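You operate a simulated robot arm through the tools that you are given. There is no shell and no other tool.

Carry out the task below with a simulated two-armed robot. There is one attempt and no reset: what you move stays moved.

## Task
Unstrap mould 58, zero its counter and test it 2 times.
Fine: yellow strap knob loose, strap swung fully open; one press of the zero key, then the test button, so that it shows 2; leave the other fittings alone.

Only the result counts: the job must be done as asked and must still hold three seconds after the hand-in. Knocking over, shifting, dropping, spilling or breaking anything else fails it.

## Robot
Two 7-joint arms with fingered hands on one trunk that stands fixed in place. Base frame: the origin is at the foot of the trunk, x ahead of it, y to its left, z up; the work surface is at about z = 720. Readings come in mm, degrees, newtons and seconds.
The left shoulder is at [70, 162, 1146], the right one opposite. With the tool pointing down near the work surface each hand reaches from about 280 to 800 mm from the base axis, measured 20 degrees to its own side. Payload 4 kg a hand.
The TCP of each hand is the grasp point between the finger pads, 26 mm short of the fingertips. In the tool frame z runs along the fingers and y along their closing line. The gripper opens to 132 mm; its body begins 73 mm behind the TCP. The gripper is a hand of 4 fingers: y runs from the thumb to the fingers, the wrist lies at [0, 0, -224] in the tool frame.
Orientation is that of the tool frame in the base frame, as [roll, pitch, yaw] about the fixed x, y, z axes, in that order (R = Rz(yaw) Ry(pitch) Rx(roll)). With the fingers straight down and closing along the base's y, the tool's x points along the base's -x, its y along +y and its z along -z.

## Interface
- The arms move only by the tool nudge_tool. It takes "left_plan", "right_plan" or both (then of equal length, played together; a hand with none holds still); each is a list of rows, each a list of 6 numbers: the shift along the base's x, y, z in mm, then the turn, a rotation vector about the base's x, y, z in degrees. In form: [[x, y, z, wx, wy, wz], ...]. A call has 1 to 20 rows; each row shifts and turns the commanded pose from where the row before left it. A row lasts 0.2 s, in which the tool goes at most 50 mm and 8.6 degrees; a call with a longer step from one row to the next is refused whole. Where a pose cannot be reached the arm comes as near as it can. A force on the tool above 90 N (or 10 N above the force at the start of the call, whichever is more), or a blocked arm, ends the call early, and 0.2 s more pass. In this call time passes only in rows, and 0.2 s behind the last. The reply holds the time, the measured pose of the TCP, the force on the tool along the base axes, the opening and the grip force, in the units named above and with some noise, with the torque about the TCP (base axes, N m) and any sound that the robot's microphone picked up.
- Cameras (640 x 400 px; columns grow to the right, rows downward): "scene" is now at [115.3, -53, 1364.4]; the picture's right is [-0.62, -0.78, 0.00], its down [-0.52, 0.41, -0.75] and it looks along [0.59, -0.46, -0.66] (base axes); focal length 329 px, centre (320, 200). "left" rides on the left gripper at [-73, 6, -94] in its tool frame; the picture's right is [-0.08, -1.00, 0.00], its down [0.79, -0.06, -0.62] and it looks along [0.61, -0.05, 0.79] (tool axes); focal length 230 px, centre (320, 200). "right" rides on the right gripper at [73, 6, -94] in its tool frame; the picture's right is [-0.08, 1.00, 0.00], its down [-0.79, -0.06, -0.62] and it looks along [-0.61, -0.05, 0.79] (tool axes); focal length 230 px, centre (320, 200). There is no depth. A picture from a camera that has moved, and an enlarged one, comes with that camera's place and axes in the base frame and with its lens.
- snapshot(camera): a new picture of that camera. It takes no simulated time.
- lift_body(by): slides the trunk up (or, below 0, down) by that many mm; the arms and the scene camera ride with it, the base frame stays. It gives what a move gives, with no picture.
- move_fingers(finger1, finger2, finger3, thumb_bend, hand): sets how far each is bent, from 0 (flat) to 1 (curled in); at 0.3 the hand is open as for a grip, at 0.7 the pads meet at the TCP. One left out holds its place. A second passes; each finger stops where it meets its share of the squeeze, and holds until it gets a number again. It is the only way to open and close the hand. It gives what a move gives, with no picture; readings hold the bend of each and the force on the fingers (four entries, about 0 where the hand has none), thumb and palm.
- aim_head(pan, tilt): turns the head with the scene camera to pan (to the left, within 86 degrees either way) and tilt (down, from -29 to 69), counted from straight ahead of the robot. It gives what a move gives.
- zoom(camera, box): a new picture of the part [left, top, right, bottom] of that camera's present view, enlarged. It takes no simulated time.
- sign_off(): hands the job in; it is judged then, once.

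Places have to be worked out from the pictures, the camera data and where the tool is seen. Open the grippers and draw the arms clear of the work before you hand the job in, unless the task says otherwise.

The tools are called as a command line: name --argument value ..., lists and objects as JSON in quotes. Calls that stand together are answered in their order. nudge_tool: Moves the arms, as the interface text tells. Its arguments: {"type":"object","properties":{"left_plan":{"type":"array"},"right_plan":{"type":"array"}},"required":[]} The other tools are called the same way: lift_body (by) moves the trunk up or down; move_fingers (finger1, finger2, finger3, thumb_bend, hand) moves the fingers one by one; aim_head (pan, tilt) turns the head that bears the scene camera; snapshot (camera) takes a picture; zoom (camera, box) takes an enlarged picture of a part of a camera's view; sign_off () hands the job in.

At the start:

```text
t: 0.0
left_eef_pos: [554.7, -66.9, 1058.8]
left_orientation: [-179.9, 0.0, -180.0]
left_ft_force: [0.4, -0.5, 0.6]
left_wrist_torque: [0.01, -0.02, 0.01]
left_opening: 132.0
left_grasp_force: 0.0
left_shape: jaw
left_bend: [0.3, 0.3, 0.3, 0.3]
left_finger forces: [0.1, 0.0, 0.0, 0.0, 0.0, 0.1]
right_eef_pos: [317.4, -486.5, 1033.7]
right_orientation: [-179.9, 0.1, 180.0]
right_ft_force: [-0.6, -0.8, 0.9]
right_wrist_torque: [0.04, 0.02, 0.01]
right_opening: 131.8
right_grasp_force: 0.1
right_shape: jaw
right_bend: [0.3, 0.3, 0.3, 0.3]
right_finger forces: [0.0, 0.0, 0.0, 0.0, 0.0, 0.1]
trunk travel left (down, up): [-625.0, 315.0]
head pan, tilt (commanded): [-38.4, 41.5]
```

scene: 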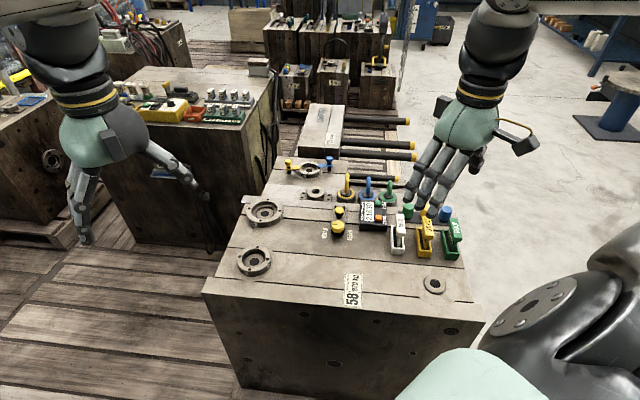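
right: 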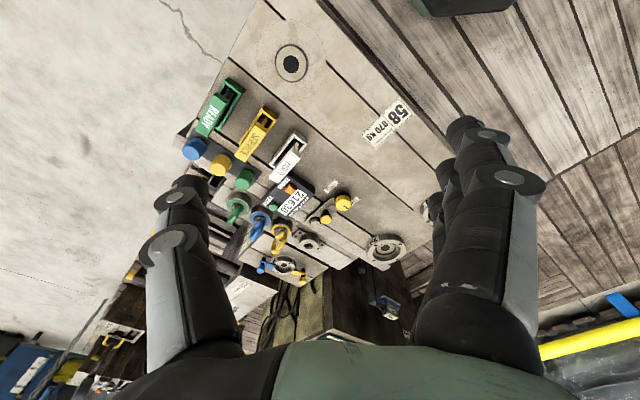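
left: 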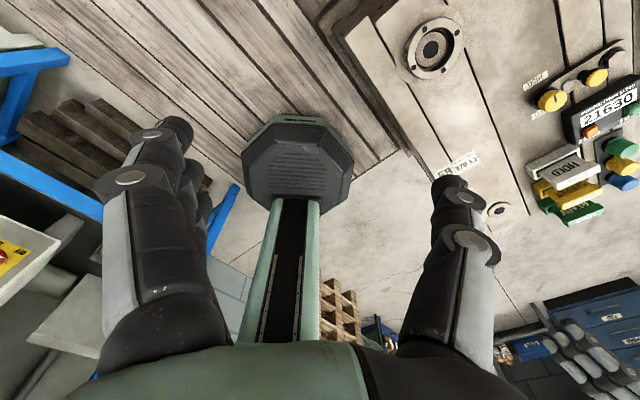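

I see mould block 58 in the centre with a counter, knobs, latches and levers on top; I'll zoom in on the scene, and the wrist cameras, to identify the fittings.

zoom --camera "scene" --box '[300, 160, 480, 272]'

zoom --camera "right" --box '[170, 60, 410, 290]'

zoom --camera "left" --box '[400, 0, 640, 240]'

```text
3.56 times, centred on (390, 216) of scene
camera zoom: at [115.3, -53.0, 1364.4], right [-0.62, -0.78, 0.0], down [-0.52, 0.41, -0.75], along [0.59, -0.46, -0.66], focal length 1171 px, centre (71, 143)
```

zoom: 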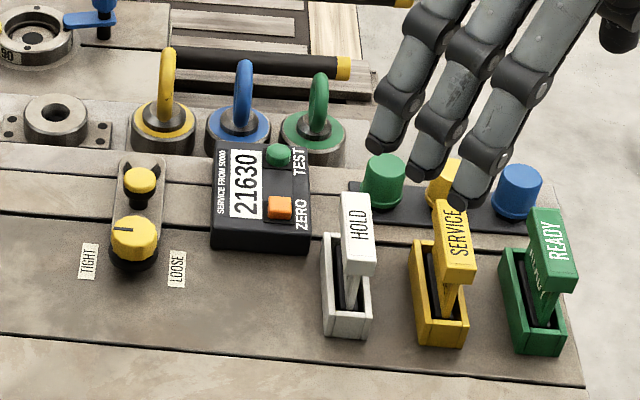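

```text
1.74 times, centred on (290, 175) of right
camera zoom: at [246.1, -481.6, 1126.3], right [0.08, 1.0, 0.0], down [0.79, -0.06, 0.62], along [0.61, -0.05, -0.79], focal length 400 px, centre (372, 244)
```

zoom: 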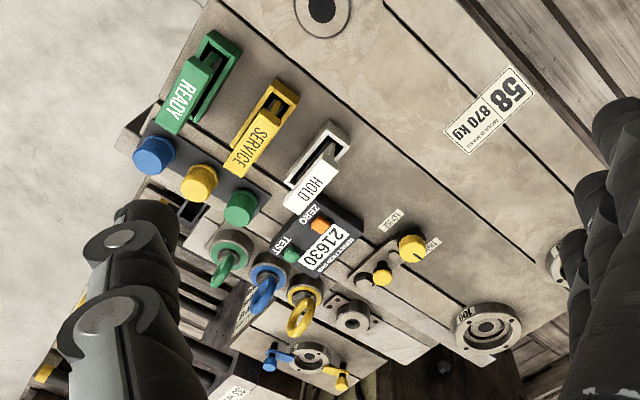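

```text
1.67 times, centred on (520, 120) of left
camera zoom: at [627.3, -60.6, 1152.6], right [0.08, -1.0, 0.0], down [-0.79, -0.06, 0.62], along [-0.61, -0.05, -0.79], focal length 384 px, centre (-13, 333)
```

zoom: 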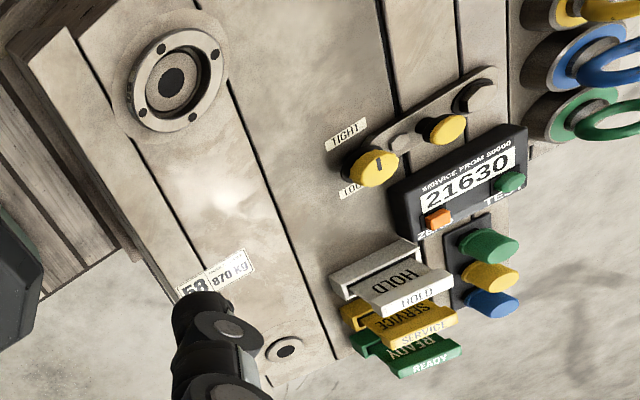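

The yellow knob with a TIGHT/LOOSE pointer sits near (557,-458,740), the orange ZERO key near (510,-559,750) and the green TEST button near (551,-596,753). I'll zoom tighter on the strap and counter to understand the mechanism.

zoom --camera "left" --box '[510, 30, 640, 130]'

zoom --camera "scene" --box '[315, 190, 400, 250]'

zoom --camera "right" --box '[260, 160, 370, 230]'

zoom --camera "scene" --box '[240, 90, 440, 220]'

```text
4.00 times, centred on (575, 80) of left
camera zoom: at [627.3, -60.6, 1152.6], right [0.08, -1.0, 0.0], down [-0.79, -0.06, 0.62], along [-0.61, -0.05, -0.79], focal length 920 px, centre (-700, 680)
```

zoom: 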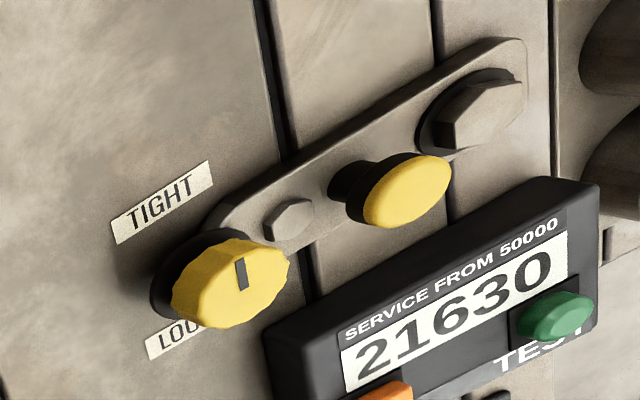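

```text
6.67 times, centred on (358, 220) of scene
camera zoom: at [115.3, -53.0, 1364.4], right [-0.62, -0.78, 0.0], down [-0.52, 0.41, -0.75], along [0.59, -0.46, -0.66], focal length 2196 px, centre (70, 67)
```

zoom: 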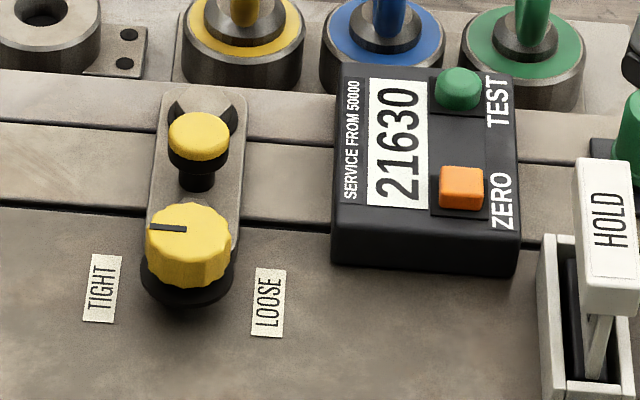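

```text
5.71 times, centred on (315, 195) of right
camera zoom: at [246.1, -481.6, 1126.3], right [0.08, 1.0, 0.0], down [0.79, -0.06, 0.62], along [0.61, -0.05, -0.79], focal length 1315 px, centre (349, 229)
```

zoom: 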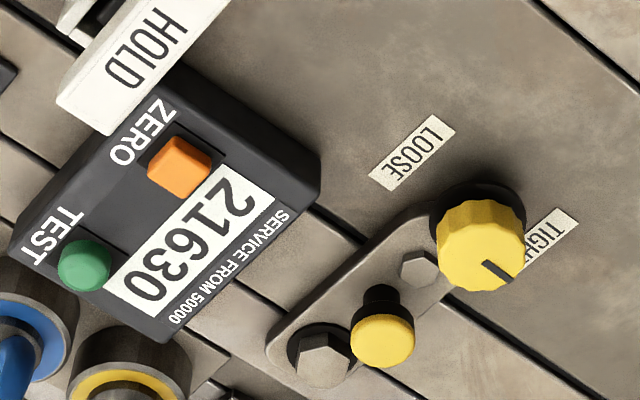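

```text
3.08 times, centred on (340, 155) of scene
camera zoom: at [115.3, -53.0, 1364.4], right [-0.62, -0.78, 0.0], down [-0.52, 0.41, -0.75], along [0.59, -0.46, -0.66], focal length 1014 px, centre (258, 338)
```

zoom: 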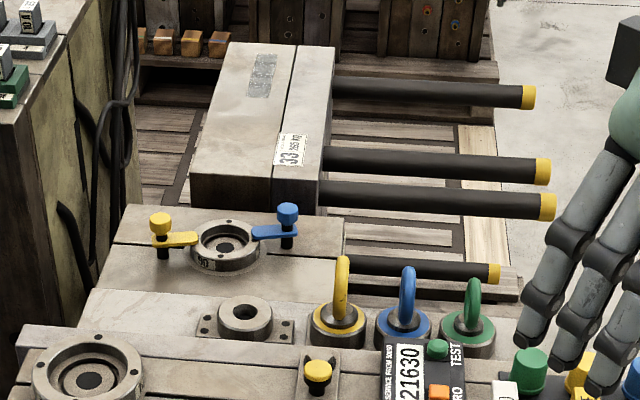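

Triangulating across three cameras: clamp knob top is at about (554,-457,755), pointer at TIGHT (azimuth 43°), LOOSE is 180° opposite; the strap runs towards (0.69,-0.73) with its mushroom handle at about (593,-498,752) and far hex bolt at about (621,-523). I'll bring the right hand above the knob, turning it -90° so that I can later turn the knob counter-clockwise.

nudge_tool --right_plan '[[21.5, 2.7, -10, 0, 0, -8.2], [21.5, 2.7, -10, 0, 0, -8.2], [21.5, 2.7, -10, 0, 0, -8.2], [21.5, 2.7, -10, 0, 0, -8.2], [21.5, 2.7, -10, 0, 0, -8.2], [21.5, 2.7, -10, 0, 0, -8.2], [21.5, 2.7, -10, 0, 0, -8.2], [21.5, 2.7, -10, 0, 0, -8.2], [21.5, 2.7, -10, 0, 0, -8.2], [21.5, 2.7, -10, 0, 0, -8.2], [21.5, 2.7, -10, 0, 0, -8.2]]'

```text
t: 2.4
left_eef_pos: [555.4, -67.4, 1057.7]
left_orientation: [-180.0, -0.1, 180.0]
left_ft_force: [-0.8, -0.2, -0.3]
left_wrist_torque: [-0.02, 0.05, 0.03]
left_opening: 131.9
left_grasp_force: 0.0
left_shape: jaw
left_bend: [0.3, 0.3, 0.3, 0.3]
left_finger forces: [0.1, 0.2, 0.0, 0.0, 0.0, 0.0]
right_eef_pos: [555.7, -455.5, 921.7]
right_orientation: [180.0, 0.0, 89.7]
right_ft_force: [0.9, 0.1, -0.2]
right_wrist_torque: [0.02, 0.03, 0.0]
right_opening: 131.8
right_grasp_force: 0.2
right_shape: jaw
right_bend: [0.3, 0.3, 0.3, 0.3]
right_finger forces: [0.0, 0.0, 0.0, 0.0, 0.0, 0.0]
trunk travel left (down, up): [-625.0, 315.0]
head pan, tilt (commanded): [-38.4, 41.5]
```

The hand reached (556,-456,922) with yaw 90. I'll look through all cameras to check the hand against the knob.

snapshot --camera "right"

snapshot --camera "scene"

zoom --camera "left" --box '[400, 0, 640, 150]'

```text
taken
camera right: at [563.2, -383.6, 1015.2], right [1.0, -0.08, 0.0], down [-0.06, -0.78, 0.62], along [-0.05, -0.61, -0.79], focal length 230 px, centre (320, 200)
```

right: 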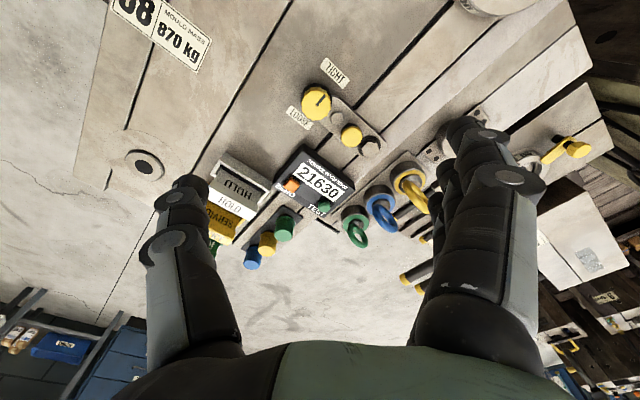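

```text
taken
camera scene: at [116.6, -52.8, 1364.3], right [-0.62, -0.78, 0.0], down [-0.52, 0.41, -0.75], along [0.59, -0.47, -0.66], focal length 329 px, centre (320, 200)
```

scene: 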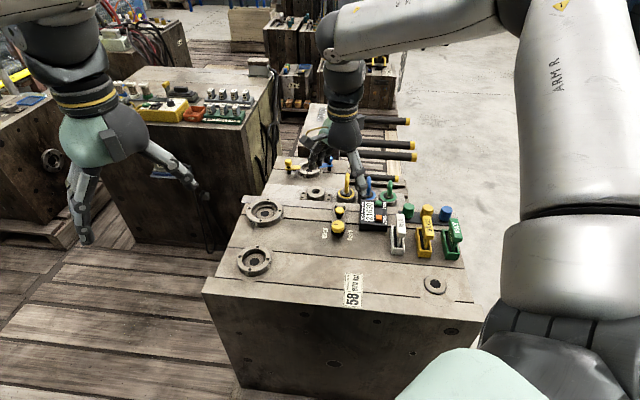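

```text
2.67 times, centred on (520, 75) of left
camera zoom: at [628.4, -60.4, 1152.0], right [0.08, -1.0, 0.0], down [-0.78, -0.06, 0.62], along [-0.61, -0.05, -0.79], focal length 614 px, centre (-213, 533)
```

zoom: 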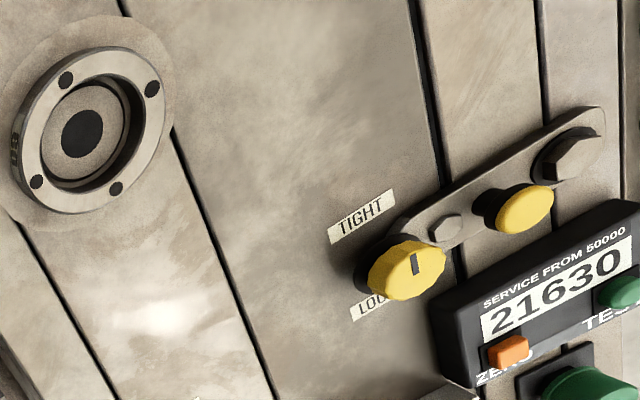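

Everything is as estimated. I zoom the right wrist camera on the strap to understand its pivot.

zoom --camera "right" --box '[260, 40, 420, 220]'

zoom --camera "scene" --box '[280, 90, 420, 260]'

```text
2.22 times, centred on (340, 130) of right
camera zoom: at [563.2, -383.6, 1015.2], right [1.0, -0.08, 0.0], down [-0.06, -0.78, 0.62], along [-0.05, -0.61, -0.79], focal length 511 px, centre (276, 356)
```

zoom: 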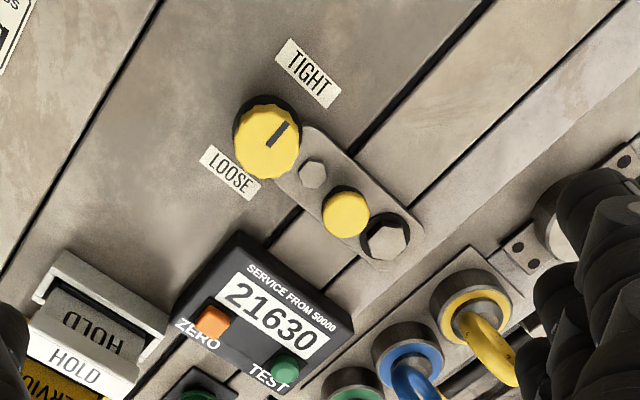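

```text
2.35 times, centred on (350, 175) of scene
camera zoom: at [116.6, -52.8, 1364.3], right [-0.62, -0.78, 0.0], down [-0.52, 0.41, -0.75], along [0.59, -0.47, -0.66], focal length 775 px, centre (249, 259)
```

zoom: 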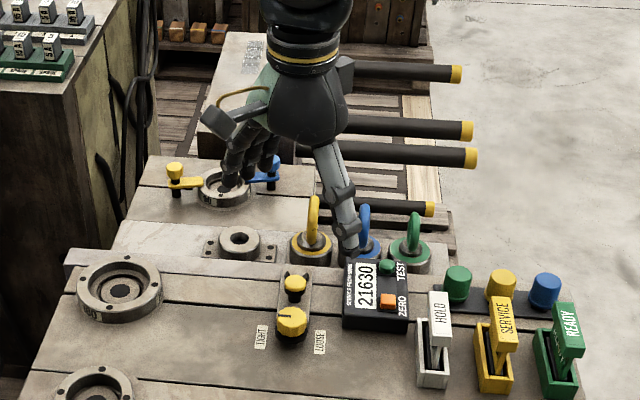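

The strap ends beside the knob and has a big bolt at its far end; I'll first loosen the knob. I pre-close the right fingers part-way to see the opening.

move_fingers --hand "right" --finger1 0.48 --finger2 0.48 --finger3 0.48 --thumb_bend 0.48

```text
t: 3.4
left_eef_pos: [555.5, -67.3, 1058.5]
left_orientation: [-180.0, 0.1, 179.9]
left_ft_force: [0.2, 0.7, -0.2]
left_wrist_torque: [-0.02, 0.01, -0.01]
left_opening: 132.0
left_grasp_force: 0.1
left_shape: jaw
left_bend: [0.3, 0.3, 0.3, 0.3]
left_finger forces: [0.1, 0.0, 0.0, 0.0, 0.0, 0.1]
right_eef_pos: [554.7, -456.4, 923.1]
right_orientation: [180.0, 0.0, 89.8]
right_ft_force: [0.0, 0.2, 0.3]
right_wrist_torque: [0.01, -0.02, -0.01]
right_opening: 78.3
right_grasp_force: 0.0
right_shape: fingers
right_bend: [0.48, 0.48, 0.48, 0.48]
right_finger forces: [0.1, 0.0, 0.0, 0.0, 0.1, 0.0]
trunk travel left (down, up): [-625.0, 315.0]
head pan, tilt (commanded): [-38.4, 41.5]
```

Opening is 78 mm at bend 0.48. I turn the hand +20° (fingers away from the strap) and come down to TCP z≈835, still well above everything, then look.

nudge_tool --right_plan '[[0, 0, -22, 0, 0, 5], [0, 0, -22, 0, 0, 5], [0, 0, -22, 0, 0, 5], [0, 0, -22, 0, 0, 5]]'

snapshot --camera "right"

zoom --camera "scene" --box '[280, 120, 420, 260]'

zoom --camera "left" --box '[440, 0, 640, 150]'

```text
t: 4.4
left_eef_pos: [555.7, -67.3, 1057.6]
left_orientation: [-179.9, 0.0, 180.0]
left_ft_force: [0.3, 0.4, -0.6]
left_wrist_torque: [0.0, -0.01, -0.02]
left_opening: 131.8
left_grasp_force: 0.1
left_shape: jaw
left_bend: [0.3, 0.3, 0.3, 0.3]
left_finger forces: [0.0, 0.0, 0.0, 0.0, 0.1, 0.1]
right_eef_pos: [554.5, -456.9, 836.0]
right_orientation: [179.9, 0.0, 110.0]
right_ft_force: [0.1, 0.3, 0.2]
right_wrist_torque: [0.0, -0.04, 0.03]
right_opening: 78.2
right_grasp_force: 0.0
right_shape: fingers
right_bend: [0.48, 0.48, 0.48, 0.48]
right_finger forces: [0.0, 0.1, 0.0, 0.1, 0.0, 0.0]
trunk travel left (down, up): [-625.0, 315.0]
head pan, tilt (commanded): [-38.4, 41.5]
```

```text
taken
camera right: at [536.6, -386.7, 928.4], right [0.96, 0.27, 0.0], down [0.21, -0.76, 0.62], along [0.16, -0.59, -0.79], focal length 230 px, centre (320, 200)
```

right: 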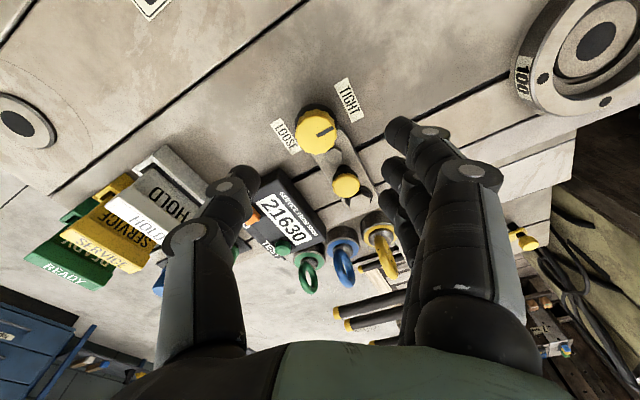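

```text
2.86 times, centred on (350, 190) of scene
camera zoom: at [116.0, -53.4, 1364.3], right [-0.62, -0.78, 0.0], down [-0.52, 0.41, -0.75], along [0.59, -0.46, -0.66], focal length 941 px, centre (234, 229)
```

zoom: 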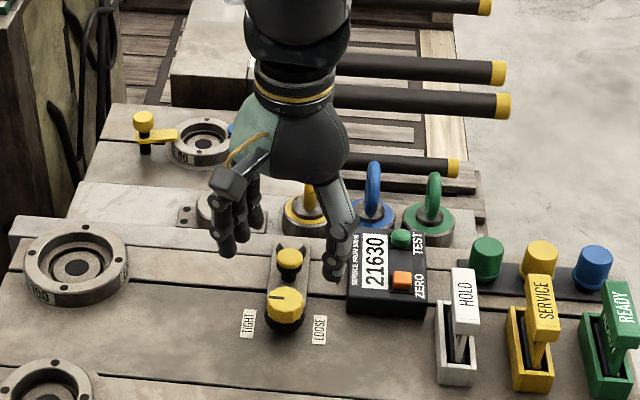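

```text
2.67 times, centred on (540, 75) of left
camera zoom: at [627.9, -60.9, 1152.2], right [0.08, -1.0, 0.0], down [-0.79, -0.06, 0.62], along [-0.61, -0.05, -0.79], focal length 614 px, centre (-267, 533)
```

zoom: 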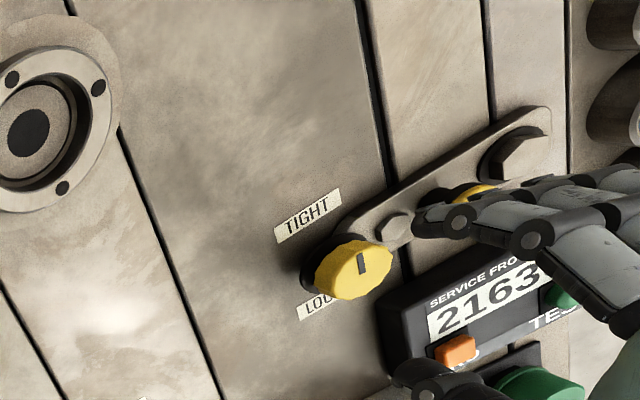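

The hand straddles the knob with clearance from the mushroom handle and counter. I lower to TCP z≈785 and check the tips' height.

nudge_tool --right_plan '[[0, 0, -17, 0, 0, 0], [0, 0, -17, 0, 0, 0], [0, 0, -17, 0, 0, 0]]'

zoom --camera "right" --box '[180, 60, 500, 260]'

zoom --camera "scene" --box '[290, 160, 410, 260]'

zoom --camera "left" --box '[480, 20, 640, 130]'

```text
t: 5.2
left_eef_pos: [555.1, -67.6, 1059.2]
left_orientation: [180.0, 0.0, 180.0]
left_ft_force: [0.3, 0.0, -0.4]
left_wrist_torque: [0.01, -0.01, -0.02]
left_opening: 131.8
left_grasp_force: 0.1
left_shape: jaw
left_bend: [0.3, 0.3, 0.3, 0.3]
left_finger forces: [0.0, 0.0, 0.1, 0.1, 0.1, 0.0]
right_eef_pos: [553.6, -456.2, 783.6]
right_orientation: [180.0, -0.1, 109.7]
right_ft_force: [-0.4, 0.5, -0.2]
right_wrist_torque: [-0.01, -0.02, -0.01]
right_opening: 78.2
right_grasp_force: 0.0
right_shape: fingers
right_bend: [0.48, 0.48, 0.48, 0.48]
right_finger forces: [0.1, 0.0, 0.0, 0.0, 0.1, 0.0]
trunk travel left (down, up): [-625.0, 315.0]
head pan, tilt (commanded): [-38.4, 41.5]
```

```text
2.00 times, centred on (340, 160) of right
camera zoom: at [535.7, -387.2, 877.0], right [0.96, 0.27, 0.0], down [0.21, -0.76, 0.62], along [0.16, -0.59, -0.79], focal length 460 px, centre (280, 280)
```

zoom: 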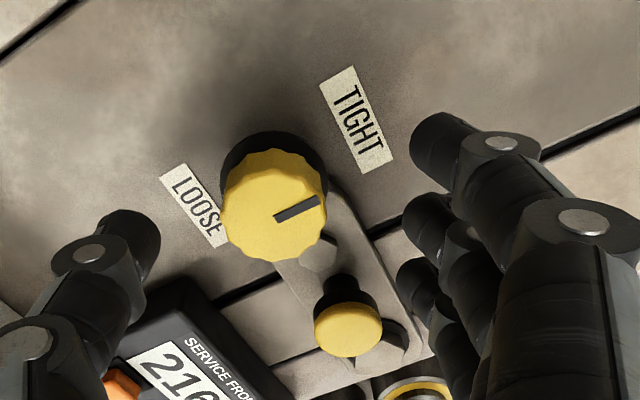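

```text
4.00 times, centred on (350, 210) of scene
camera zoom: at [115.7, -53.2, 1364.4], right [-0.62, -0.78, 0.0], down [-0.52, 0.41, -0.75], along [0.59, -0.46, -0.66], focal length 1318 px, centre (200, 160)
```

zoom: 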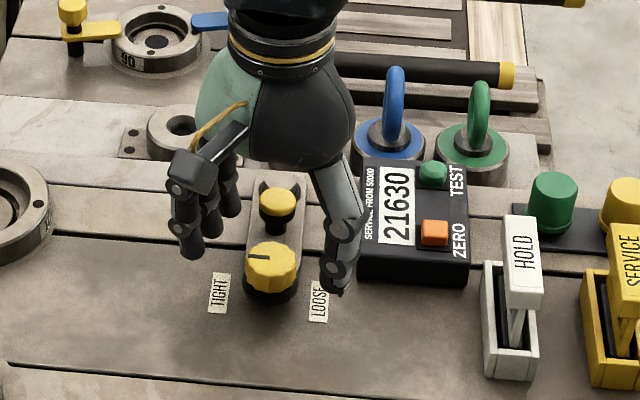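

```text
3.64 times, centred on (560, 75) of left
camera zoom: at [627.6, -60.8, 1152.5], right [0.08, -1.0, 0.0], down [-0.79, -0.06, 0.62], along [-0.61, -0.05, -0.79], focal length 837 px, centre (-553, 654)
```

zoom: 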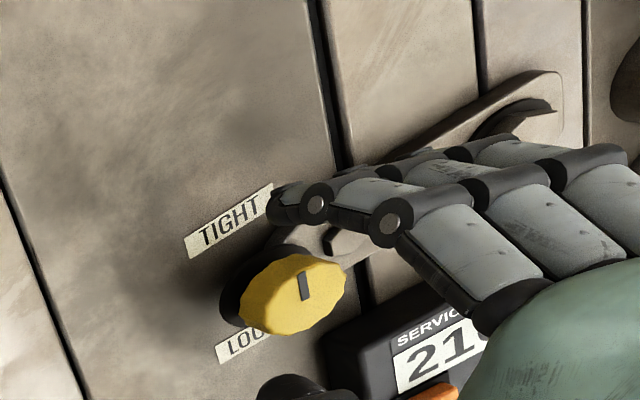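

Fingers straddle the knob cleanly. I lower to TCP z≈767 so the tips overlap the knob by about 14 mm, then close gently on it.

nudge_tool --right_plan '[[0, 0, -8, 0, 0, 0], [0, 0, -8, 0, 0, 0]]'

move_fingers --hand "right" --finger1 0.62 --finger2 0.62 --finger3 0.62 --thumb_bend 0.62

zoom --camera "right" --box '[180, 60, 500, 260]'

zoom --camera "scene" --box '[290, 160, 410, 260]'

zoom --camera "left" --box '[480, 20, 640, 130]'

```text
t: 5.8
left_eef_pos: [555.7, -68.2, 1058.1]
left_orientation: [180.0, 0.0, 180.0]
left_ft_force: [0.6, -0.3, 0.1]
left_wrist_torque: [0.01, 0.0, 0.0]
left_opening: 132.0
left_grasp_force: 0.1
left_shape: jaw
left_bend: [0.3, 0.3, 0.3, 0.3]
left_finger forces: [0.1, 0.0, 0.0, 0.0, 0.0, 0.0]
right_eef_pos: [553.9, -455.9, 767.1]
right_orientation: [-180.0, 0.0, 109.7]
right_ft_force: [0.3, -0.9, 0.1]
right_wrist_torque: [0.02, 0.01, -0.04]
right_opening: 78.0
right_grasp_force: 0.0
right_shape: fingers
right_bend: [0.48, 0.48, 0.48, 0.48]
right_finger forces: [0.1, 0.1, 0.0, 0.0, 0.1, 0.1]
trunk travel left (down, up): [-625.0, 315.0]
head pan, tilt (commanded): [-38.4, 41.5]
```

```text
t: 6.8
left_eef_pos: [554.3, -68.3, 1059.0]
left_orientation: [-180.0, 0.0, 180.0]
left_ft_force: [0.2, -0.1, 0.2]
left_wrist_torque: [-0.02, -0.01, 0.03]
left_opening: 131.8
left_grasp_force: 0.1
left_shape: jaw
left_bend: [0.3, 0.3, 0.3, 0.3]
left_finger forces: [0.0, 0.0, 0.1, 0.0, 0.1, 0.0]
right_eef_pos: [553.9, -455.8, 768.1]
right_orientation: [180.0, -0.1, 109.8]
right_ft_force: [-1.6, -0.2, -0.2]
right_wrist_torque: [0.0, 0.03, 0.0]
right_opening: 36.5
right_grasp_force: 1.4
right_shape: fingers
right_bend: [0.62, 0.61, 0.62, 0.61]
right_finger forces: [0.0, 0.4, 0.0, 0.0, 2.2, 0.0]
trunk travel left (down, up): [-625.0, 315.0]
head pan, tilt (commanded): [-38.4, 41.5]
```

```text
2.00 times, centred on (340, 160) of right
camera zoom: at [535.4, -387.4, 861.0], right [0.96, 0.27, 0.0], down [0.21, -0.76, 0.62], along [0.16, -0.59, -0.79], focal length 460 px, centre (280, 280)
```

zoom: 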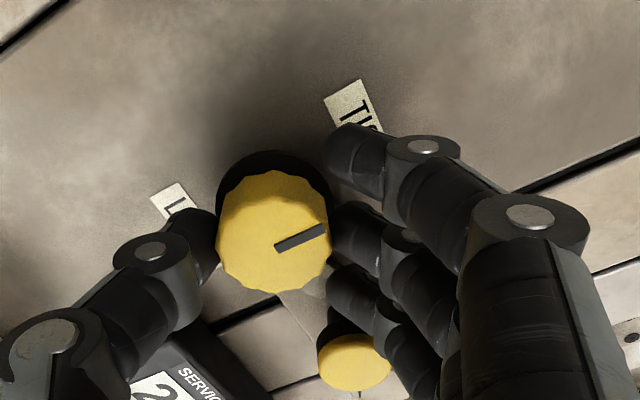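

```text
4.00 times, centred on (350, 210) of scene
camera zoom: at [115.2, -53.1, 1364.4], right [-0.62, -0.78, 0.0], down [-0.52, 0.41, -0.75], along [0.59, -0.46, -0.66], focal length 1318 px, centre (200, 160)
```

zoom: 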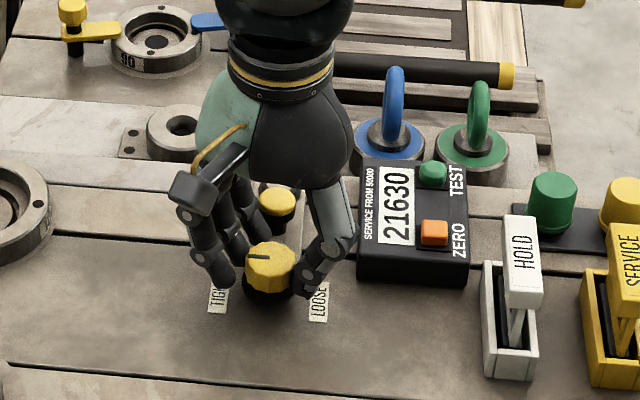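

```text
3.64 times, centred on (560, 75) of left
camera zoom: at [627.2, -60.7, 1152.7], right [0.08, -1.0, 0.0], down [-0.79, -0.06, 0.62], along [-0.61, -0.05, -0.79], focal length 837 px, centre (-553, 654)
```

zoom: 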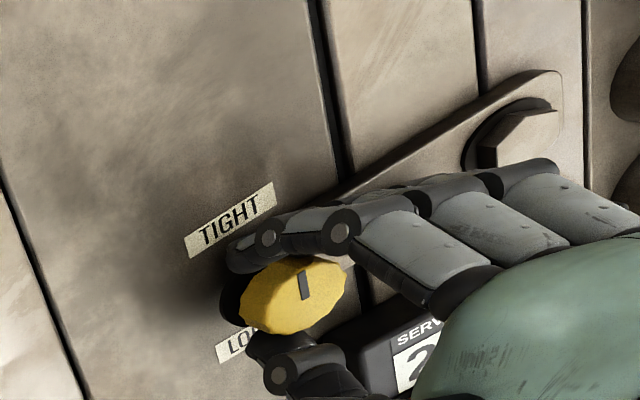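

The middle finger and thumb have just touched the knob (36 mm). I squeeze a bit more for a firm grip.

move_fingers --hand "right" --finger1 0.68 --finger2 0.7 --finger3 0.68 --thumb_bend 0.7

zoom --camera "right" --box '[180, 60, 500, 260]'

```text
t: 7.8
left_eef_pos: [554.6, -67.3, 1058.2]
left_orientation: [-180.0, 0.1, -180.0]
left_ft_force: [-0.2, -0.2, -0.6]
left_wrist_torque: [0.01, -0.01, -0.02]
left_opening: 131.7
left_grasp_force: 0.1
left_shape: jaw
left_bend: [0.3, 0.3, 0.3, 0.3]
left_finger forces: [0.0, 0.0, 0.1, 0.1, 0.0, 0.1]
right_eef_pos: [553.6, -458.5, 767.6]
right_orientation: [-179.8, -0.2, 109.8]
right_ft_force: [-6.1, -1.5, -2.0]
right_wrist_torque: [-0.01, 0.05, -0.01]
right_opening: 26.7
right_grasp_force: 8.6
right_shape: fingers
right_bend: [0.68, 0.63, 0.68, 0.65]
right_finger forces: [0.1, 5.9, 0.0, 0.0, 11.3, 0.0]
trunk travel left (down, up): [-625.0, 315.0]
head pan, tilt (commanded): [-38.4, 41.5]
```

```text
2.00 times, centred on (340, 160) of right
camera zoom: at [535.1, -387.8, 860.7], right [0.96, 0.26, 0.0], down [0.21, -0.76, 0.62], along [0.16, -0.59, -0.79], focal length 460 px, centre (280, 280)
```

zoom: 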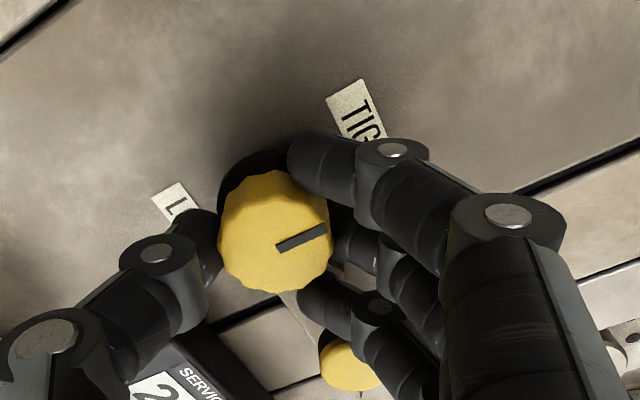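

The hand cages the knob with about 9 N. I turn counter-clockwise 15° as a trial and watch the torque and pointer.

nudge_tool --right_plan '[[0, 0, 0, 0, 0, 5], [0, 0, 0, 0, 0, 5], [0, 0, 0, 0, 0, 5]]'

zoom --camera "right" --box '[180, 60, 500, 260]'

zoom --camera "scene" --box '[310, 190, 390, 250]'

```text
t: 8.6
left_eef_pos: [554.2, -67.8, 1057.4]
left_orientation: [179.9, 0.1, 180.0]
left_ft_force: [-0.4, -0.1, -0.5]
left_wrist_torque: [0.01, -0.01, 0.0]
left_opening: 132.0
left_grasp_force: 0.1
left_shape: jaw
left_bend: [0.3, 0.3, 0.3, 0.3]
left_finger forces: [0.1, 0.0, 0.1, 0.0, 0.0, 0.1]
right_eef_pos: [552.9, -456.8, 766.9]
right_orientation: [-179.9, -0.2, 124.9]
right_ft_force: [-6.1, -2.1, -4.9]
right_wrist_torque: [0.02, 0.03, -0.04]
right_opening: 26.8
right_grasp_force: 8.0
right_shape: fingers
right_bend: [0.68, 0.63, 0.68, 0.65]
right_finger forces: [0.0, 5.5, 0.1, 0.0, 10.4, 0.0]
trunk travel left (down, up): [-625.0, 315.0]
head pan, tilt (commanded): [-38.4, 41.5]
```

```text
2.00 times, centred on (340, 160) of right
camera zoom: at [518.0, -394.8, 861.1], right [0.86, 0.51, 0.0], down [0.4, -0.68, 0.62], along [0.31, -0.53, -0.79], focal length 460 px, centre (280, 280)
```

zoom: 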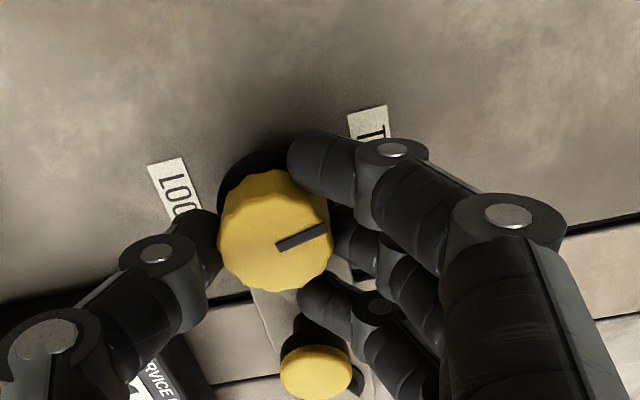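

```text
6.67 times, centred on (350, 220) of scene
camera zoom: at [115.4, -53.6, 1364.3], right [-0.62, -0.78, 0.0], down [-0.52, 0.41, -0.75], along [0.59, -0.46, -0.66], focal length 2196 px, centre (120, 67)
```

zoom: 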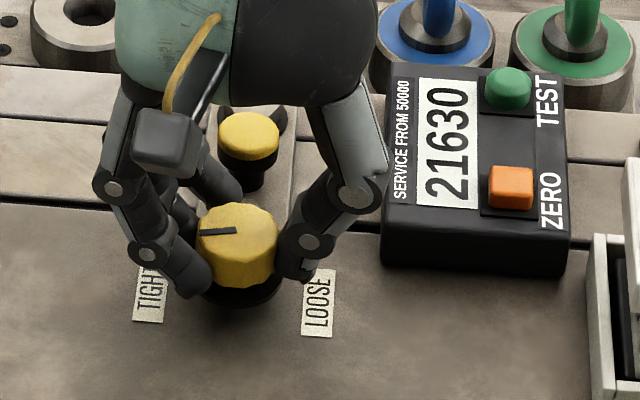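

The knob follows the hand with almost no resistance. I continue counter-clockwise another 60°.

nudge_tool --right_plan '[[0, 0, 0, 0, 0, 6], [0, 0, 0, 0, 0, 6], [0, 0, 0, 0, 0, 6], [0, 0, 0, 0, 0, 6], [0, 0, 0, 0, 0, 6], [0, 0, 0, 0, 0, 6], [0, 0, 0, 0, 0, 6], [0, 0, 0, 0, 0, 6], [0, 0, 0, 0, 0, 6], [0, 0, 0, 0, 0, 6]]'

zoom --camera "right" --box '[180, 60, 500, 260]'

zoom --camera "scene" --box '[310, 190, 390, 250]'

```text
t: 10.8
left_eef_pos: [555.7, -66.3, 1058.5]
left_orientation: [-180.0, 0.1, -180.0]
left_ft_force: [0.8, -0.6, 0.7]
left_wrist_torque: [-0.01, 0.04, -0.01]
left_opening: 131.6
left_grasp_force: 0.1
left_shape: jaw
left_bend: [0.3, 0.3, 0.3, 0.3]
left_finger forces: [0.0, 0.0, 0.0, 0.0, 0.1, 0.0]
right_eef_pos: [555.0, -455.9, 769.1]
right_orientation: [-180.0, 0.0, -175.2]
right_ft_force: [-1.5, 0.9, -2.0]
right_wrist_torque: [0.08, 0.06, -0.02]
right_opening: 25.7
right_grasp_force: 8.2
right_shape: fingers
right_bend: [0.67, 0.62, 0.68, 0.66]
right_finger forces: [0.9, 8.0, 0.1, 0.1, 7.5, 0.0]
trunk travel left (down, up): [-625.0, 315.0]
head pan, tilt (commanded): [-38.4, 41.5]
```

```text
2.00 times, centred on (340, 160) of right
camera zoom: at [482.7, -458.1, 861.1], right [-0.01, 1.0, 0.0], down [0.79, 0.01, 0.62], along [0.62, 0.01, -0.79], focal length 460 px, centre (280, 280)
```

zoom: 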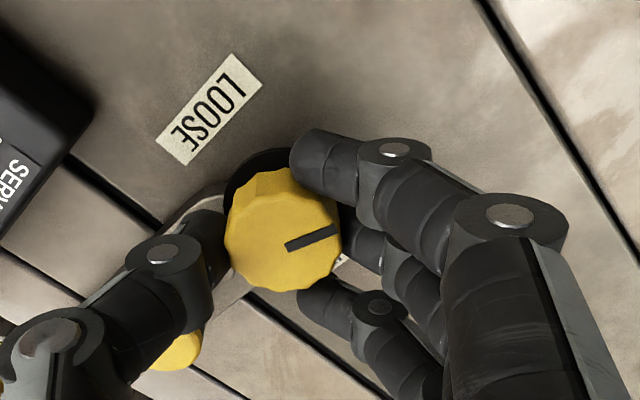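

```text
6.67 times, centred on (350, 220) of scene
camera zoom: at [115.5, -53.1, 1364.4], right [-0.62, -0.78, 0.0], down [-0.52, 0.41, -0.75], along [0.59, -0.46, -0.66], focal length 2196 px, centre (120, 67)
```

zoom: 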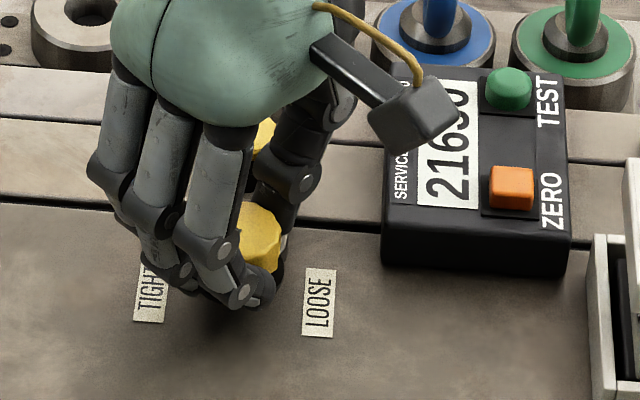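

The knob has turned 75° with the hand. I release, lift above the knob, turn the hand back 80° and re-grip.

move_fingers --hand "right" --finger1 0.5 --finger2 0.5 --finger3 0.5 --thumb_bend 0.5

nudge_tool --right_plan '[[0, 0, 15, 0, 0, 0], [0, 0, 15, 0, 0, 0], [0, 0, 0, 0, 0, -8], [0, 0, 0, 0, 0, -8], [0, 0, 0, 0, 0, -8], [0, 0, 0, 0, 0, -8], [0, 0, 0, 0, 0, -8], [0, 0, 0, 0, 0, -8], [0, 0, 0, 0, 0, -8], [0, 0, 0, 0, 0, -8], [0, 0, 0, 0, 0, -8]]'

zoom --camera "right" --box '[180, 60, 500, 260]'

zoom --camera "scene" --box '[310, 190, 390, 250]'

```text
t: 11.8
left_eef_pos: [555.9, -66.0, 1058.2]
left_orientation: [179.9, 0.0, -180.0]
left_ft_force: [0.3, 0.0, 0.4]
left_wrist_torque: [0.0, 0.01, -0.01]
left_opening: 131.7
left_grasp_force: 0.1
left_shape: jaw
left_bend: [0.3, 0.3, 0.3, 0.3]
left_finger forces: [0.0, 0.1, 0.0, 0.1, 0.1, 0.0]
right_eef_pos: [554.4, -456.4, 768.6]
right_orientation: [180.0, 0.1, -175.3]
right_ft_force: [-0.4, -0.3, -0.9]
right_wrist_torque: [0.0, -0.01, -0.01]
right_opening: 69.9
right_grasp_force: 0.1
right_shape: fingers
right_bend: [0.5, 0.5, 0.5, 0.5]
right_finger forces: [0.1, 0.0, 0.1, 0.0, 0.0, 0.0]
trunk travel left (down, up): [-625.0, 315.0]
head pan, tilt (commanded): [-38.4, 41.5]
```

```text
t: 14.2
left_eef_pos: [555.3, -67.6, 1059.0]
left_orientation: [-180.0, 0.0, -179.9]
left_ft_force: [-0.2, 1.3, -0.2]
left_wrist_torque: [-0.03, -0.01, -0.02]
left_opening: 131.8
left_grasp_force: 0.0
left_shape: jaw
left_bend: [0.3, 0.3, 0.3, 0.3]
left_finger forces: [0.0, 0.0, 0.1, 0.1, 0.0, 0.1]
right_eef_pos: [554.6, -456.9, 798.5]
right_orientation: [-180.0, 0.0, 112.6]
right_ft_force: [0.0, -0.6, 0.2]
right_wrist_torque: [0.0, 0.0, 0.0]
right_opening: 69.7
right_grasp_force: 0.2
right_shape: fingers
right_bend: [0.5, 0.5, 0.5, 0.5]
right_finger forces: [0.0, 0.0, 0.0, 0.0, 0.1, 0.0]
trunk travel left (down, up): [-625.0, 315.0]
head pan, tilt (commanded): [-38.4, 41.5]
```

```text
2.00 times, centred on (340, 160) of right
camera zoom: at [532.2, -387.7, 891.1], right [0.95, 0.31, 0.0], down [0.25, -0.75, 0.62], along [0.19, -0.59, -0.79], focal length 460 px, centre (280, 280)
```

zoom: 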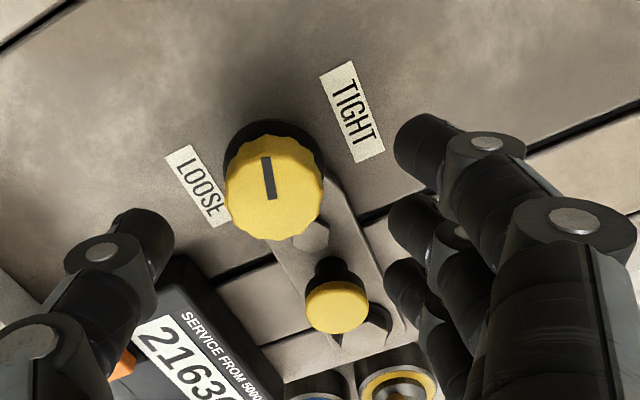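

```text
6.67 times, centred on (350, 220) of scene
camera zoom: at [115.5, -53.1, 1364.4], right [-0.62, -0.78, 0.0], down [-0.52, 0.41, -0.75], along [0.59, -0.46, -0.66], focal length 2196 px, centre (120, 67)
```

zoom: 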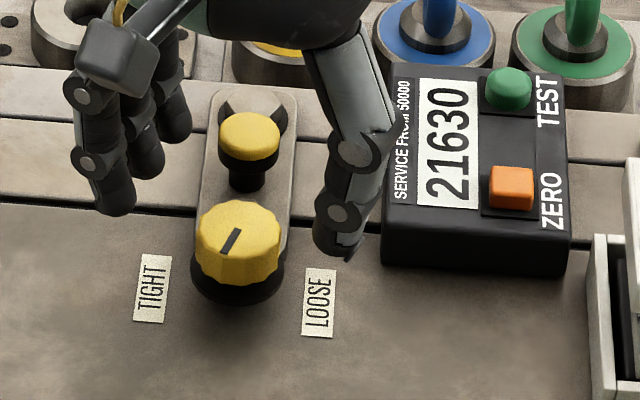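

The pointer has moved 75° CCW, toward LOOSE. I descend, re-grip and turn again.

nudge_tool --right_plan '[[0, 0, -10, 0, 0, 0], [0, 0, -10, 0, 0, 0], [0, 0, -10, 0, 0, 0]]'

move_fingers --hand "right" --finger1 0.68 --finger2 0.7 --finger3 0.68 --thumb_bend 0.7

nudge_tool --right_plan '[[0, 0, 0, 0, 0, 6], [0, 0, 0, 0, 0, 6], [0, 0, 0, 0, 0, 6], [0, 0, 0, 0, 0, 6], [0, 0, 0, 0, 0, 6], [0, 0, 0, 0, 0, 6], [0, 0, 0, 0, 0, 6], [0, 0, 0, 0, 0, 6], [0, 0, 0, 0, 0, 6], [0, 0, 0, 0, 0, 6], [0, 0, 0, 0, 0, 6], [0, 0, 0, 0, 0, 6], [0, 0, 0, 0, 0, 5]]'

zoom --camera "right" --box '[180, 60, 500, 260]'

zoom --camera "scene" --box '[310, 190, 390, 250]'

```text
t: 15.0
left_eef_pos: [554.4, -67.0, 1058.0]
left_orientation: [180.0, 0.0, -180.0]
left_ft_force: [0.0, 1.3, -0.6]
left_wrist_torque: [0.02, -0.02, 0.01]
left_opening: 131.7
left_grasp_force: 0.0
left_shape: jaw
left_bend: [0.3, 0.3, 0.3, 0.3]
left_finger forces: [0.0, 0.1, 0.0, 0.1, 0.1, 0.1]
right_eef_pos: [555.9, -456.0, 769.0]
right_orientation: [180.0, 0.0, 112.8]
right_ft_force: [0.2, 0.3, -0.4]
right_wrist_torque: [-0.01, -0.01, -0.01]
right_opening: 69.9
right_grasp_force: 0.1
right_shape: fingers
right_bend: [0.5, 0.5, 0.5, 0.5]
right_finger forces: [0.1, 0.0, 0.0, 0.0, 0.1, 0.0]
trunk travel left (down, up): [-625.0, 315.0]
head pan, tilt (commanded): [-38.4, 41.5]
```

```text
t: 16.0
left_eef_pos: [554.8, -69.1, 1058.4]
left_orientation: [-180.0, 0.1, -180.0]
left_ft_force: [0.0, 1.0, 0.1]
left_wrist_torque: [0.03, -0.01, 0.0]
left_opening: 131.9
left_grasp_force: 0.1
left_shape: jaw
left_bend: [0.3, 0.3, 0.3, 0.3]
left_finger forces: [0.1, 0.0, 0.0, 0.1, 0.0, 0.0]
right_eef_pos: [553.9, -455.6, 767.3]
right_orientation: [-179.9, -0.1, 112.8]
right_ft_force: [-6.8, -1.8, -3.6]
right_wrist_torque: [-0.04, 0.07, -0.01]
right_opening: 27.3
right_grasp_force: 8.8
right_shape: fingers
right_bend: [0.68, 0.63, 0.68, 0.64]
right_finger forces: [0.0, 5.3, 0.0, 0.0, 11.7, 0.0]
trunk travel left (down, up): [-625.0, 315.0]
head pan, tilt (commanded): [-38.4, 41.5]
```

```text
t: 18.8
left_eef_pos: [554.8, -66.3, 1058.8]
left_orientation: [-180.0, 0.0, 180.0]
left_ft_force: [-0.4, 0.2, 0.9]
left_wrist_torque: [0.0, -0.03, 0.0]
left_opening: 131.8
left_grasp_force: 0.0
left_shape: jaw
left_bend: [0.3, 0.3, 0.3, 0.3]
left_finger forces: [0.1, 0.0, 0.1, 0.0, 0.1, 0.0]
right_eef_pos: [554.2, -456.2, 767.9]
right_orientation: [-180.0, 0.0, -170.1]
right_ft_force: [-0.9, 1.2, -0.9]
right_wrist_torque: [0.07, 0.05, 0.0]
right_opening: 25.4
right_grasp_force: 8.0
right_shape: fingers
right_bend: [0.68, 0.63, 0.68, 0.66]
right_finger forces: [0.7, 8.6, 0.1, 0.0, 7.4, 0.0]
trunk travel left (down, up): [-625.0, 315.0]
head pan, tilt (commanded): [-38.4, 41.5]
```

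```text
2.00 times, centred on (340, 160) of right
camera zoom: at [482.7, -464.2, 860.8], right [-0.1, 1.0, 0.0], down [0.78, 0.07, 0.62], along [0.61, 0.06, -0.79], focal length 460 px, centre (280, 280)
```

zoom: 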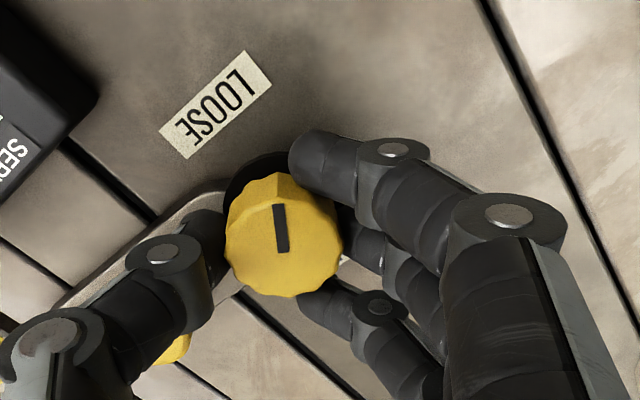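

```text
6.67 times, centred on (350, 220) of scene
camera zoom: at [115.4, -52.9, 1364.4], right [-0.62, -0.78, 0.0], down [-0.52, 0.41, -0.75], along [0.59, -0.46, -0.66], focal length 2196 px, centre (120, 67)
```

zoom: 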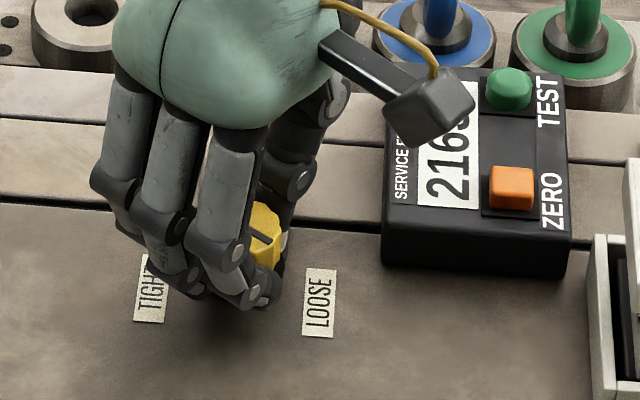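

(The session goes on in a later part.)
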